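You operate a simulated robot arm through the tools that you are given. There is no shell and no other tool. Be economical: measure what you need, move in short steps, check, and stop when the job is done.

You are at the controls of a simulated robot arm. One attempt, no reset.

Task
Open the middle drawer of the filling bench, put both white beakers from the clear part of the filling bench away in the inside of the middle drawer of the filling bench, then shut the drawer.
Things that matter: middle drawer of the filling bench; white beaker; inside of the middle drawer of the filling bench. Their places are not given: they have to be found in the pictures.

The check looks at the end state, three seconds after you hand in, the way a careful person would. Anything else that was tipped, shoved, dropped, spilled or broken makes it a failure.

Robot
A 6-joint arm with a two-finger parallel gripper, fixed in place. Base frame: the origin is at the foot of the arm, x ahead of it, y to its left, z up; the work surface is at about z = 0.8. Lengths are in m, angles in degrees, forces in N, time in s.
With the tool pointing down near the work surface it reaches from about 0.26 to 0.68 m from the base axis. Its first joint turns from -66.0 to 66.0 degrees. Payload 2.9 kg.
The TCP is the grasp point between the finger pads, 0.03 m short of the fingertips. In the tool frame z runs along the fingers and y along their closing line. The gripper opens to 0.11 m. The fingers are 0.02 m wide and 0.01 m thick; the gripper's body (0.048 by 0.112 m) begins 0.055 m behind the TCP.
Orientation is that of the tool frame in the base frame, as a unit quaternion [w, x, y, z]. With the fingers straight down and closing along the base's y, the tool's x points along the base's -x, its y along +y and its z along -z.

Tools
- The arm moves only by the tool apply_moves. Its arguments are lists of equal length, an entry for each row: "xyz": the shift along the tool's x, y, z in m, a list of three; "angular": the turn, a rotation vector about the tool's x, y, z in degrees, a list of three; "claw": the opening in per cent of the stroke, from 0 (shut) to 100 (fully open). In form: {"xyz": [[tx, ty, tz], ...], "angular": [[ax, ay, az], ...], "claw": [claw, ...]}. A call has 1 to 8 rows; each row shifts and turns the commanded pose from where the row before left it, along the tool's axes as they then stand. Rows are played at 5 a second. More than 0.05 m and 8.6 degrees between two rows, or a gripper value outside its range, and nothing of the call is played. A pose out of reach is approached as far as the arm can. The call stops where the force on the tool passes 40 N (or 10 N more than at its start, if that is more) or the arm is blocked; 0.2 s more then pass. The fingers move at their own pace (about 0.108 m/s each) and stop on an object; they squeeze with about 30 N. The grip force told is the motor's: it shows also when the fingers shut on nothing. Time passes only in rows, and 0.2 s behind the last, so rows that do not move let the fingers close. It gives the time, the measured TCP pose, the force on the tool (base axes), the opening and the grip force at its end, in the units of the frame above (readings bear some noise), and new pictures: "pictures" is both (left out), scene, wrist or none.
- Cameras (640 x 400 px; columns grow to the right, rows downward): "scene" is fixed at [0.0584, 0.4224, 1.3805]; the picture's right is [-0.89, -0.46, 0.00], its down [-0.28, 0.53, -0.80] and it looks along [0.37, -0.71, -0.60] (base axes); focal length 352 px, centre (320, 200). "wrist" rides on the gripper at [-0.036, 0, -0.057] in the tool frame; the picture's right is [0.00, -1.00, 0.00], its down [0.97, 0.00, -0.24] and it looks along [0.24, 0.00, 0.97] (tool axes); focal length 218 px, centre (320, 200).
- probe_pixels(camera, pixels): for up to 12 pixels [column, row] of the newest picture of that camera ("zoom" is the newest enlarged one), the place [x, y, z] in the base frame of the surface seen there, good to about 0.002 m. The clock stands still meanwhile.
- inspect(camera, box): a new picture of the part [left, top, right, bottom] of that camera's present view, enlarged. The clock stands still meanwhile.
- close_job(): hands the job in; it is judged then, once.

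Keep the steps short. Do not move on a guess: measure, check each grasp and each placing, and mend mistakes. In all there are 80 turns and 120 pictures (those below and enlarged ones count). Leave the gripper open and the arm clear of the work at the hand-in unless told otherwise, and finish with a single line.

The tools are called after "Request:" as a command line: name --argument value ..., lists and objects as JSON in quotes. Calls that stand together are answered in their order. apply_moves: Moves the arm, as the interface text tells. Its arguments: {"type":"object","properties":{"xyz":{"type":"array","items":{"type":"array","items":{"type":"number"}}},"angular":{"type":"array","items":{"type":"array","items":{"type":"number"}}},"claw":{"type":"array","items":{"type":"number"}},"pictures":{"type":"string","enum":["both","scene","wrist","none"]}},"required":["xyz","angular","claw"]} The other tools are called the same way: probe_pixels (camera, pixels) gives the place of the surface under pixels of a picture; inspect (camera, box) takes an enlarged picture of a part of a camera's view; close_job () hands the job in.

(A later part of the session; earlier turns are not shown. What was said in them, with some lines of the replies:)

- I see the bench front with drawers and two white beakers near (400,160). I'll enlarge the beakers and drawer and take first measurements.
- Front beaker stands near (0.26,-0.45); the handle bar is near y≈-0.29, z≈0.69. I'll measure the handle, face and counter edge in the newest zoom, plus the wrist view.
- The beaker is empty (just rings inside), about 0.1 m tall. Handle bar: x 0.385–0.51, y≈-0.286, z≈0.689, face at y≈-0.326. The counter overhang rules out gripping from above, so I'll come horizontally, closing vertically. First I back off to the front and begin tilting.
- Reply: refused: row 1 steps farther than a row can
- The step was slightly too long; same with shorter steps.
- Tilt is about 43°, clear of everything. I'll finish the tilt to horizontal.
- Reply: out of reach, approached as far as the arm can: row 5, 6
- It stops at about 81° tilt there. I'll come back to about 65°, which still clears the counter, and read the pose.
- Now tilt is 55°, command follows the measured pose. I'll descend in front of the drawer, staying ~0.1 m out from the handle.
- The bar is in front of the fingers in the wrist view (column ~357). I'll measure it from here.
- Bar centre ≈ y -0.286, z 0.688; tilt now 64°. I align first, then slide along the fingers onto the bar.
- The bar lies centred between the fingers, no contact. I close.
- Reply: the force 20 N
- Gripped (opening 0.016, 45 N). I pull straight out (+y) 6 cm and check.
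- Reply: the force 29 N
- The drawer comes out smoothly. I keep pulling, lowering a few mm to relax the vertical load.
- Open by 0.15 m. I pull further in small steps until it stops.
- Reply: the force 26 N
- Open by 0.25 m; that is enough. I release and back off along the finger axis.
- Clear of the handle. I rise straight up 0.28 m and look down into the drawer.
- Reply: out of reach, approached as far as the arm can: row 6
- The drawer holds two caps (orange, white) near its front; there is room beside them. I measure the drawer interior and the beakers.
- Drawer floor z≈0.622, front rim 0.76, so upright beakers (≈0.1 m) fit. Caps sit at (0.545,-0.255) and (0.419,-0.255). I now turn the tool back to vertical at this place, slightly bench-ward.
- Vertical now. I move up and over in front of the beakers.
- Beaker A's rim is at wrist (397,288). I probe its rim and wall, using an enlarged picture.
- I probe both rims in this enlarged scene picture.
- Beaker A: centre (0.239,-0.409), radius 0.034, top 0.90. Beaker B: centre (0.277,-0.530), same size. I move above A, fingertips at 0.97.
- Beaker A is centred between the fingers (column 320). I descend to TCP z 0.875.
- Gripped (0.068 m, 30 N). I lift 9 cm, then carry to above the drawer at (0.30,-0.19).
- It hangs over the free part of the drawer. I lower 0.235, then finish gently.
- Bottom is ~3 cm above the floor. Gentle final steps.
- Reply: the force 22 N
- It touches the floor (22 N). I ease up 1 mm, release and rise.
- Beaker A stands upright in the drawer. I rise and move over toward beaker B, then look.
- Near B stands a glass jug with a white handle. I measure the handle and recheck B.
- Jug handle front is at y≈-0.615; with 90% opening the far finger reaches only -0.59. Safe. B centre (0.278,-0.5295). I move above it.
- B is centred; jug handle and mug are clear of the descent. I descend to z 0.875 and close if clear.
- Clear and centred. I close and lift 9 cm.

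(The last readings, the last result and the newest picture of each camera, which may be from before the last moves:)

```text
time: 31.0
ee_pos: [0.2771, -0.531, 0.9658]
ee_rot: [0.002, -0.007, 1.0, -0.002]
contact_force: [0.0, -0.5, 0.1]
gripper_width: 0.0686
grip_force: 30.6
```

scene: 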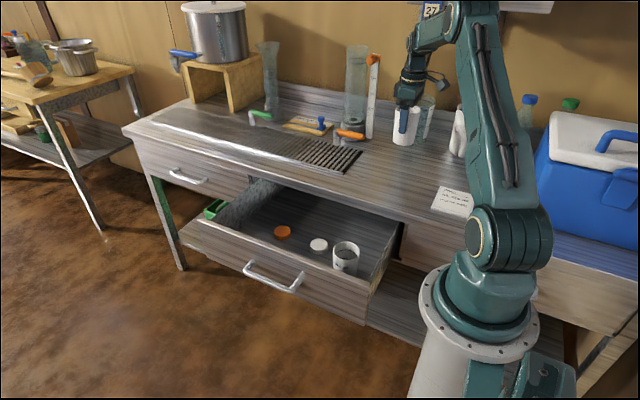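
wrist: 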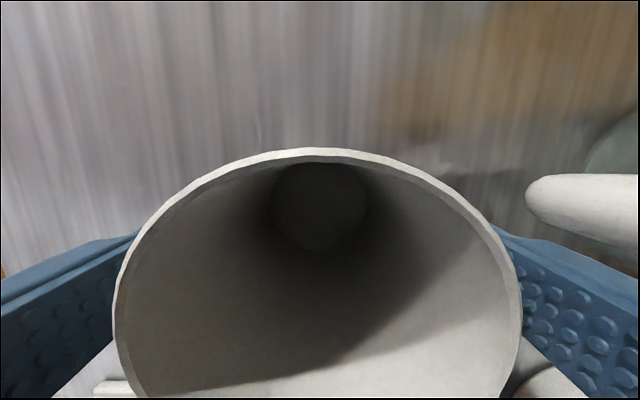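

B is held. I carry it diagonally toward the free spot between and in front of the caps, (0.48,-0.175).

Request:
apply_moves --xyz '[[-0.0225, 0.0395, 0], [-0.0225, 0.0395, 0], [-0.0225, 0.0395, 0], [-0.0225, 0.0395, 0], [-0.0225, 0.0395, 0], [-0.0225, 0.0395, 0], [-0.0225, 0.0395, 0], [-0.0225, 0.0395, 0]]' --angular '[[0, 0, 0], [0, 0, 0], [0, 0, 0], [0, 0, 0], [0, 0, 0], [0, 0, 0], [0, 0, 0], [0, 0, 0]]' --claw '[50, 50, 50, 50, 50, 50, 50, 50]' --pictures "none"

Request:
apply_moves --xyz '[[-0.022, 0.039, 0], [0, 0, 0.03]]' --angular '[[0, 0, 0], [0, 0, 0]]' --claw '[50, 50]'

```text
time: 32.8
ee_pos: [0.4527, -0.2117, 0.9622]
ee_rot: [0.001, -0.007, 1.0, -0.003]
contact_force: [-0.3, -0.8, -0.3]
gripper_width: 0.0685
grip_force: 29.6
```

```text
time: 33.4
ee_pos: [0.4747, -0.1714, 0.9329]
ee_rot: [0.0, -0.007, 1.0, -0.002]
contact_force: [0.1, -0.9, -1.7]
gripper_width: 0.068
grip_force: 30.4
```

scene: 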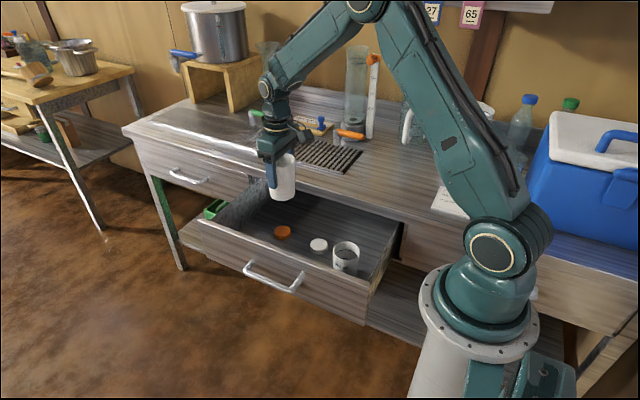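
wrist: 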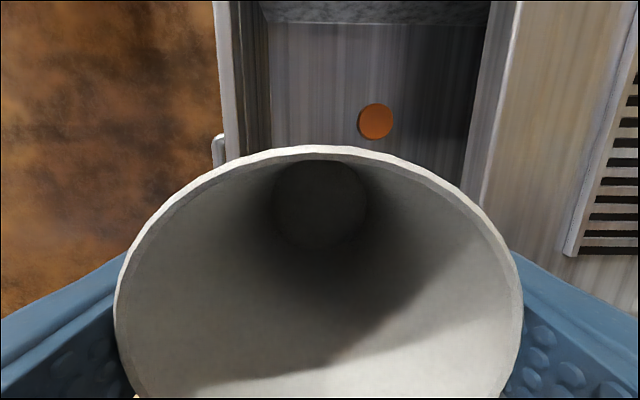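

Above the spot. I shift slightly (x 0.48, y -0.178) and lower.

Request:
apply_moves --xyz '[[-0.005, -0.006, 0.04], [0, 0, 0.045], [0, 0, 0.045], [0, 0, 0.045], [0, 0, 0.035]]' --angular '[[0, 0, 0], [0, 0, 0], [0, 0, 0], [0, 0, 0], [0, 0, 0]]' --claw '[50, 50, 50, 50, 50]'

```text
time: 34.6
ee_pos: [0.4811, -0.1799, 0.7238]
ee_rot: [0.002, -0.008, 1.0, -0.002]
contact_force: [0.6, -0.3, -0.5]
gripper_width: 0.0682
grip_force: 29.9
```

scene: 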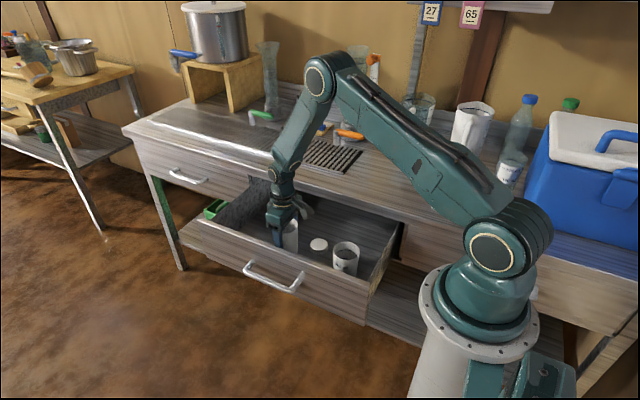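
wrist: 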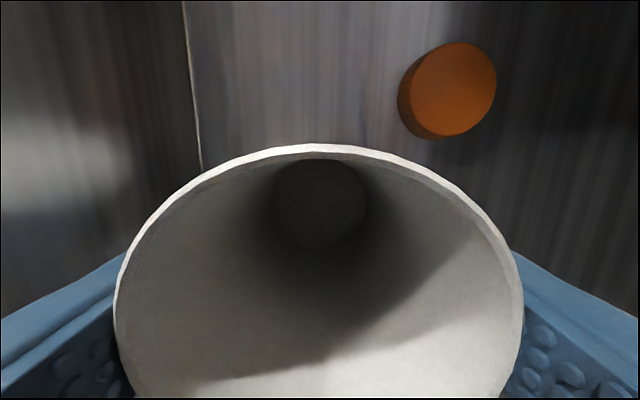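

About 3 cm to go; gentle steps to the floor.

Request:
apply_moves --xyz '[[0, 0, 0.015], [0, 0, 0.009], [0, 0, 0.003], [0, 0, 0.002], [0, 0, 0.001]]' --angular '[[0, 0, 0], [0, 0, 0], [0, 0, 0], [0, 0, 0], [0, 0, 0]]' --claw '[50, 50, 50, 50, 50]' --pictures "none"

```text
time: 35.8
ee_pos: [0.4813, -0.1807, 0.6956]
ee_rot: [0.004, -0.007, 1.0, -0.003]
contact_force: [-3.4, 1.0, 19.6]
gripper_width: 0.0684
grip_force: 29.9
```

Floor contact (20 N). Ease up 1 mm, release, rise.

Request:
apply_moves --xyz '[[0, 0, -0.001], [0, 0, 0], [0, 0, 0], [0, 0, -0.03], [0, 0, -0.04], [0, 0, -0.045], [0, 0, -0.045], [0, 0, -0.045]]' --angular '[[0, 0, 0], [0, 0, 0], [0, 0, 0], [0, 0, 0], [0, 0, 0], [0, 0, 0], [0, 0, 0], [0, 0, 0]]' --claw '[60, 88, 88, 88, 88, 88, 88, 88]'

```text
time: 37.6
ee_pos: [0.4797, -0.1785, 0.9002]
ee_rot: [0.001, -0.007, 1.0, -0.002]
contact_force: [0.4, 0.0, -0.7]
gripper_width: 0.097
grip_force: 0.0
```

scene: 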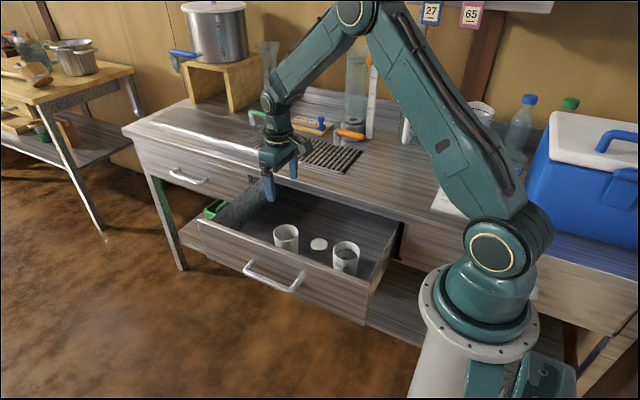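
wrist: 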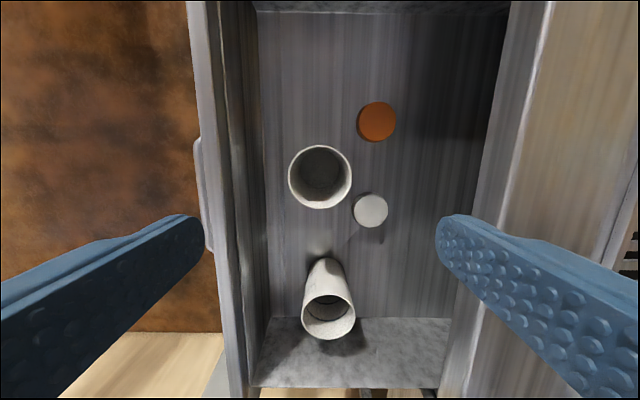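

Both beakers stand upright, caps undisturbed. Now to shut: go back out front (reverse of the earlier path), tilt to 64° and regrip the handle.

Request:
apply_moves --xyz '[[0, 0, -0.045], [0, 0, -0.035], [0.007, 0.042, 0], [0.007, 0.042, 0], [0.007, 0.042, 0], [0.007, 0.042, 0], [0.007, 0.042, 0]]' --angular '[[0, 0, 0], [0, 0, 0], [0, 0, 0], [0, 0, 0], [0, 0, 0], [0, 0, 0], [0, 0, 0]]' --claw '[60, 60, 60, 60, 40, 40, 40]' --pictures "none"

Request:
apply_moves --xyz '[[0, 0, 0], [0, 0, 0], [0, 0, 0], [0, 0, 0], [0, 0, 0], [0, 0, 0], [0, 0, 0], [0, 0, 0]]' --angular '[[7.8, 0, 0], [7.8, 0, 0], [7.8, 0, 0], [7.8, 0, 0], [7.8, 0, 0], [7.8, 0, 0], [7.8, 0, 0], [7.8, 0, 0]]' --claw '[40, 40, 40, 40, 40, 40, 40, 40]'

```text
time: 39.2
ee_pos: [0.4419, 0.0317, 0.9783]
ee_rot: [0.001, -0.007, 1.0, -0.002]
contact_force: [0.0, -0.8, 0.2]
gripper_width: 0.0437
grip_force: 0.1
```

```text
time: 41.0
ee_pos: [0.4422, 0.0315, 0.978]
ee_rot: [0.005, -0.006, 0.854, -0.521]
contact_force: [0.3, 0.2, 0.3]
gripper_width: 0.044
grip_force: 0.0
```

scene: 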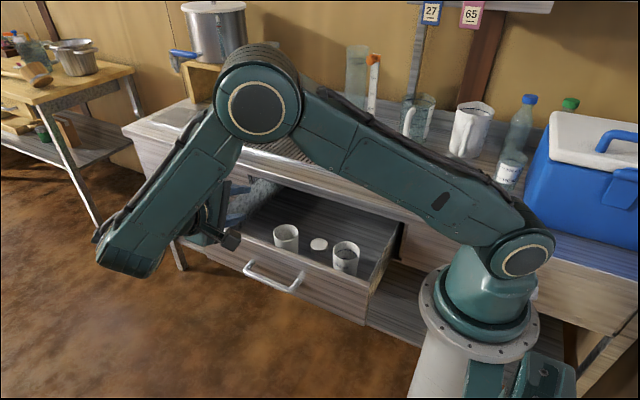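
wrist: 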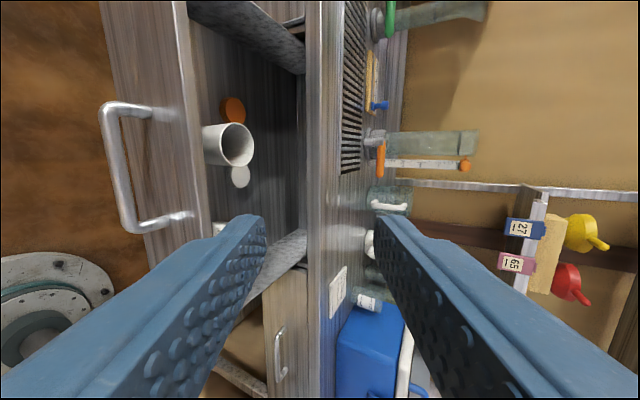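

Tilt 63°. I descend in front of the handle to z 0.72.

Request:
apply_moves --xyz '[[-0.0008, 0.0386, 0.0189], [-0.0008, 0.0386, 0.0189], [-0.0008, 0.0386, 0.0189], [-0.0008, 0.0386, 0.0189], [-0.0008, 0.0386, 0.0189], [-0.0008, 0.0386, 0.0189]]' --angular '[[0, 0, 0], [0, 0, 0], [0, 0, 0], [0, 0, 0], [0, 0, 0], [0, 0, 0]]' --claw '[40, 40, 40, 40, 40, 40]' --pictures "wrist"

Request:
probe_pixels --camera "wrist" --pixels '[[323, 150], [330, 150], [316, 150], [323, 250], [400, 180]]'

```text
time: 42.4
ee_pos: [0.4473, 0.0376, 0.7212]
ee_rot: [0.006, -0.006, 0.855, -0.519]
contact_force: [-0.1, -0.2, -0.1]
gripper_width: 0.0443
grip_force: 0.0
```

wrist: 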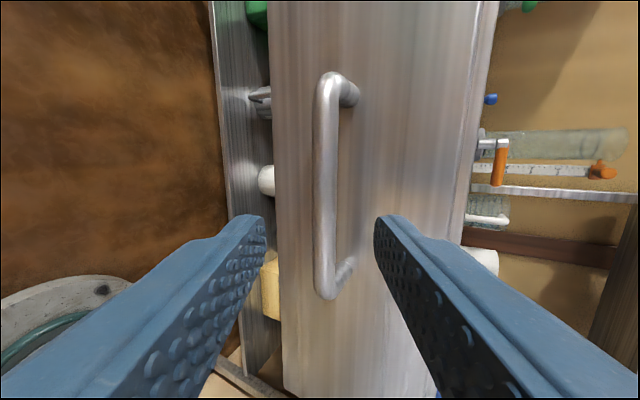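

```text
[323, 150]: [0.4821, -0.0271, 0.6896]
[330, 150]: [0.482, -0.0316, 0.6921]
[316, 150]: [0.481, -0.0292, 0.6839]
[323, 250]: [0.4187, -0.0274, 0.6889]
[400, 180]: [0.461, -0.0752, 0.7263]
```

Bar centre ≈ (y -0.035, z 0.688). I slide on along the finger axis and grip.

Request:
apply_moves --xyz '[[0, -0.0019, 0.0237], [0, 0, 0.0235], [0, 0, 0.0235], [0, 0, 0], [0, 0, 0], [0, 0, 0]]' --angular '[[0, 0, 0], [0, 0, 0], [0, 0, 0], [0, 0, 0], [0, 0, 0], [0, 0, 0]]' --claw '[40, 40, 40, 0, 0, 0]' --pictures "wrist"

```text
time: 43.8
ee_pos: [0.4469, -0.027, 0.6904]
ee_rot: [0.005, -0.006, 0.854, -0.52]
contact_force: [-3.1, -1.0, 1.2]
gripper_width: 0.0155
grip_force: 45.2
```

wrist: 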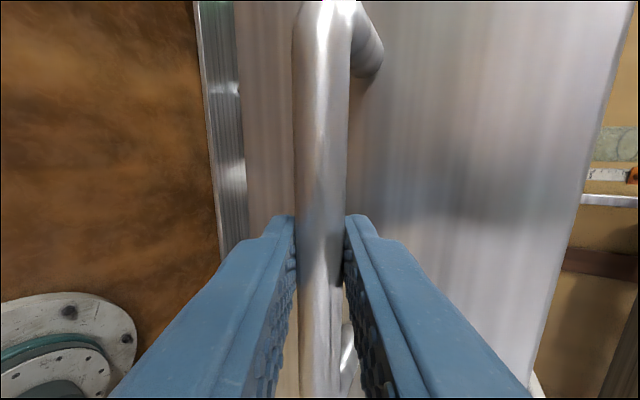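

Good grip, hardly any side load. I push the drawer in smoothly.

Request:
apply_moves --xyz '[[0, -0.0046, 0.0089], [0, -0.0069, 0.0133], [0, -0.0069, 0.0133], [0, -0.0069, 0.0133], [0, -0.0069, 0.0133], [0, -0.0069, 0.0133], [0, -0.0069, 0.0133], [0, -0.0046, 0.0089]]' --angular '[[0, 0, 0], [0, 0, 0], [0, 0, 0], [0, 0, 0], [0, 0, 0], [0, 0, 0], [0, 0, 0], [0, 0, 0]]' --claw '[0, 0, 0, 0, 0, 0, 0, 0]' --pictures "scene"

```text
time: 45.6
ee_pos: [0.4484, -0.1381, 0.6905]
ee_rot: [0.002, -0.004, 0.854, -0.52]
contact_force: [-22.4, 0.7, 12.4]
gripper_width: 0.0157
grip_force: 44.8
```

scene: 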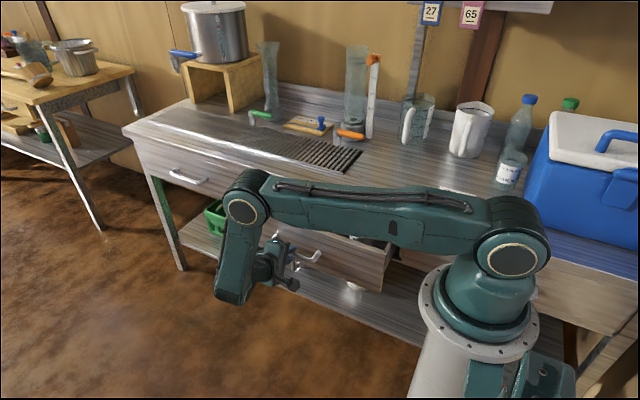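

Going in well. I relax the sideways load (2 mm) and continue.

Request:
apply_moves --xyz '[[0.002, -0.0055, 0.008], [0, -0.0069, 0.0133], [0, -0.0069, 0.0133], [0, -0.0069, 0.0133], [0, -0.0069, 0.0133], [0, -0.0069, 0.0133], [0, -0.0069, 0.0133]]' --angular '[[0, 0, 0], [0, 0, 0], [0, 0, 0], [0, 0, 0], [0, 0, 0], [0, 0, 0], [0, 0, 0]]' --claw '[0, 0, 0, 0, 0, 0, 0]' --pictures "scene"

```text
time: 47.2
ee_pos: [0.4471, -0.2369, 0.6897]
ee_rot: [0.004, -0.006, 0.855, -0.518]
contact_force: [-9.6, -0.5, -12.7]
gripper_width: 0.0155
grip_force: 44.5
```

scene: 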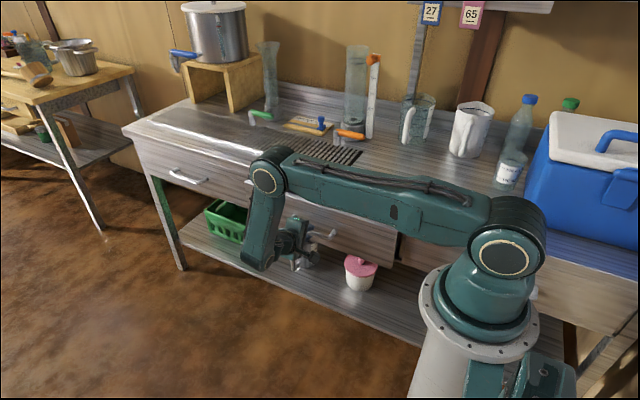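

About 4 cm remain; slower steps until it meets its stop.

Request:
apply_moves --xyz '[[0, -0.0055, 0.0106], [0, -0.0055, 0.0106], [0, -0.0037, 0.0071], [0, -0.0023, 0.0044], [0, -0.0014, 0.0027], [0, -0.0009, 0.0018]]' --angular '[[0, 0, 0], [0, 0, 0], [0, 0, 0], [0, 0, 0], [0, 0, 0], [0, 0, 0]]' --claw '[0, 0, 0, 0, 0, 0]'

```text
time: 48.6
ee_pos: [0.4479, -0.2772, 0.6903]
ee_rot: [0.002, -0.006, 0.854, -0.52]
contact_force: [-19.0, 7.1, -13.8]
gripper_width: 0.0155
grip_force: 44.9
```

scene: 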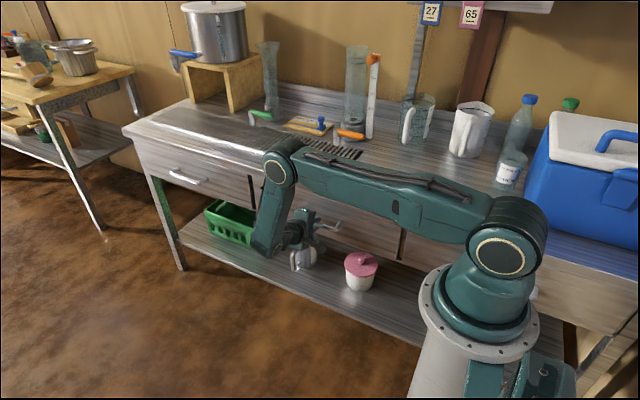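
wrist: 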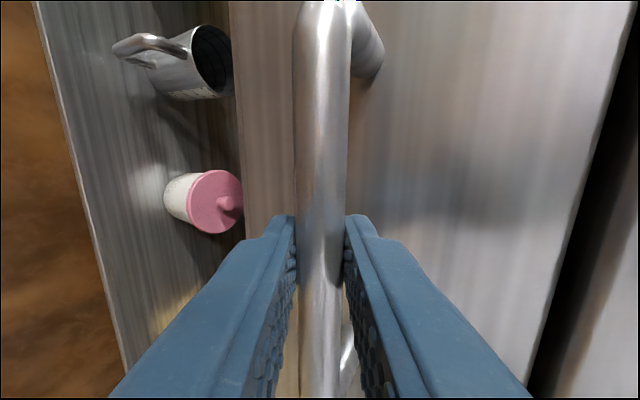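

The stop is met (+7 N in y). A last small push and I measure the face.

Request:
apply_moves --xyz '[[0.001, -0.0009, 0.0018], [0, 0, 0]]' --angular '[[0, 0, 0], [0, 0, 0]]' --claw '[0, 0]' --pictures "wrist"

Request:
probe_pixels --camera "wrist" --pixels '[[420, 120], [480, 180], [540, 100]]'

Request:
probe_pixels --camera "scene" --pixels '[[380, 245], [225, 185], [240, 185], [410, 255], [264, 190]]'

```text
time: 49.2
ee_pos: [0.4472, -0.277, 0.6902]
ee_rot: [0.004, -0.006, 0.856, -0.518]
contact_force: [-17.4, 32.6, -5.5]
gripper_width: 0.0158
grip_force: 45.5
```

wrist: 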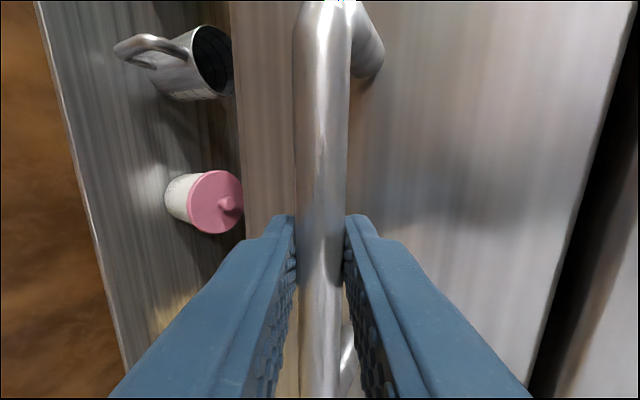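

```text
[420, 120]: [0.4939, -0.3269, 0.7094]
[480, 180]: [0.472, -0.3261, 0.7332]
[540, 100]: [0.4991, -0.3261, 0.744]
```

```text
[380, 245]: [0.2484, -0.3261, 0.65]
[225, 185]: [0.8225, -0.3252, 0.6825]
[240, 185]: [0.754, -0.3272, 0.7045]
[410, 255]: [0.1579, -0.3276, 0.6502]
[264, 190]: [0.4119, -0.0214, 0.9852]
```

The face is flush at y -0.326 with the neighbours: shut. I release and back off.

Request:
apply_moves --xyz '[[0, 0, 0], [0, 0, 0], [0, 0, 0], [0, 0, -0.03], [0, 0, -0.035], [0, 0, -0.035]]' --angular '[[0, 0, 0], [0, 0, 0], [0, 0, 0], [0, 0, 0], [0, 0, 0], [0, 0, 0]]' --claw '[40, 40, 40, 40, 40, 40]'

Request:
apply_moves --xyz '[[0, -0.038, -0.0195], [0, -0.038, -0.0195], [0, -0.038, -0.0195], [0, -0.038, -0.0195], [0, -0.038, -0.0195]]' --angular '[[0, 0, 0], [0, 0, 0], [0, 0, 0], [0, 0, 0], [0, 0, 0]]' --claw '[100, 100, 100, 100, 100]'

```text
time: 50.6
ee_pos: [0.4466, -0.192, 0.7383]
ee_rot: [0.004, -0.006, 0.855, -0.519]
contact_force: [-0.2, 0.1, 0.1]
gripper_width: 0.0438
grip_force: 0.1
```

scene: 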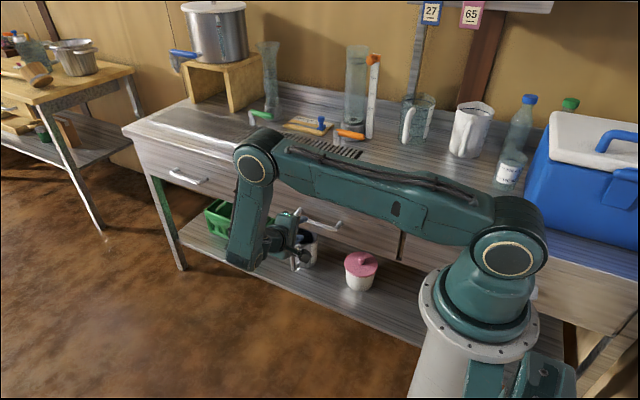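
wrist: 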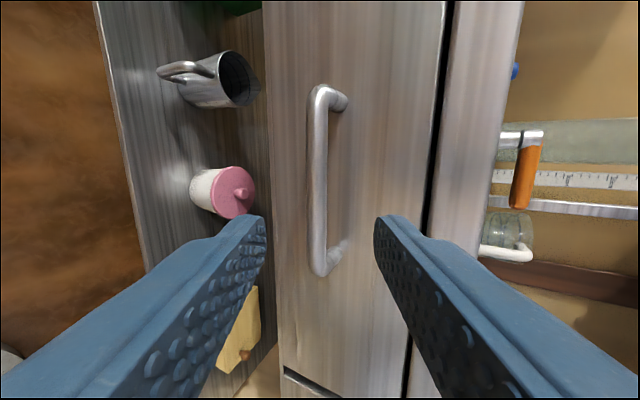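

```text
time: 51.8
ee_pos: [0.4453, -0.1936, 0.952]
ee_rot: [0.005, -0.006, 0.855, -0.519]
contact_force: [-0.2, 0.0, -0.2]
gripper_width: 0.1098
grip_force: 0.0
```

scene: 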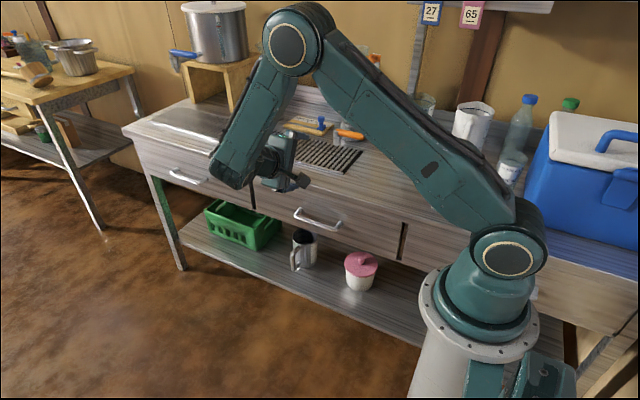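
wrist: 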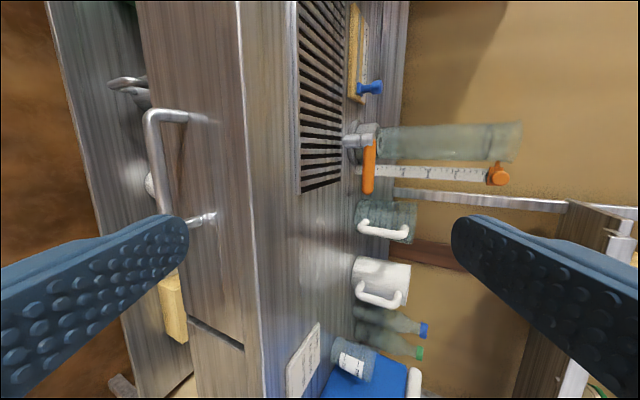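

The drawer is shut, the counter is clear of both beakers, nothing else was touched, and the open gripper is clear of the work. I hand in.

Request:
close_job

```text
The job is handed in.
```

Both white beakers are standing upright inside the middle drawer of the filling bench, the drawer is shut flush, and nothing else was seen to move.
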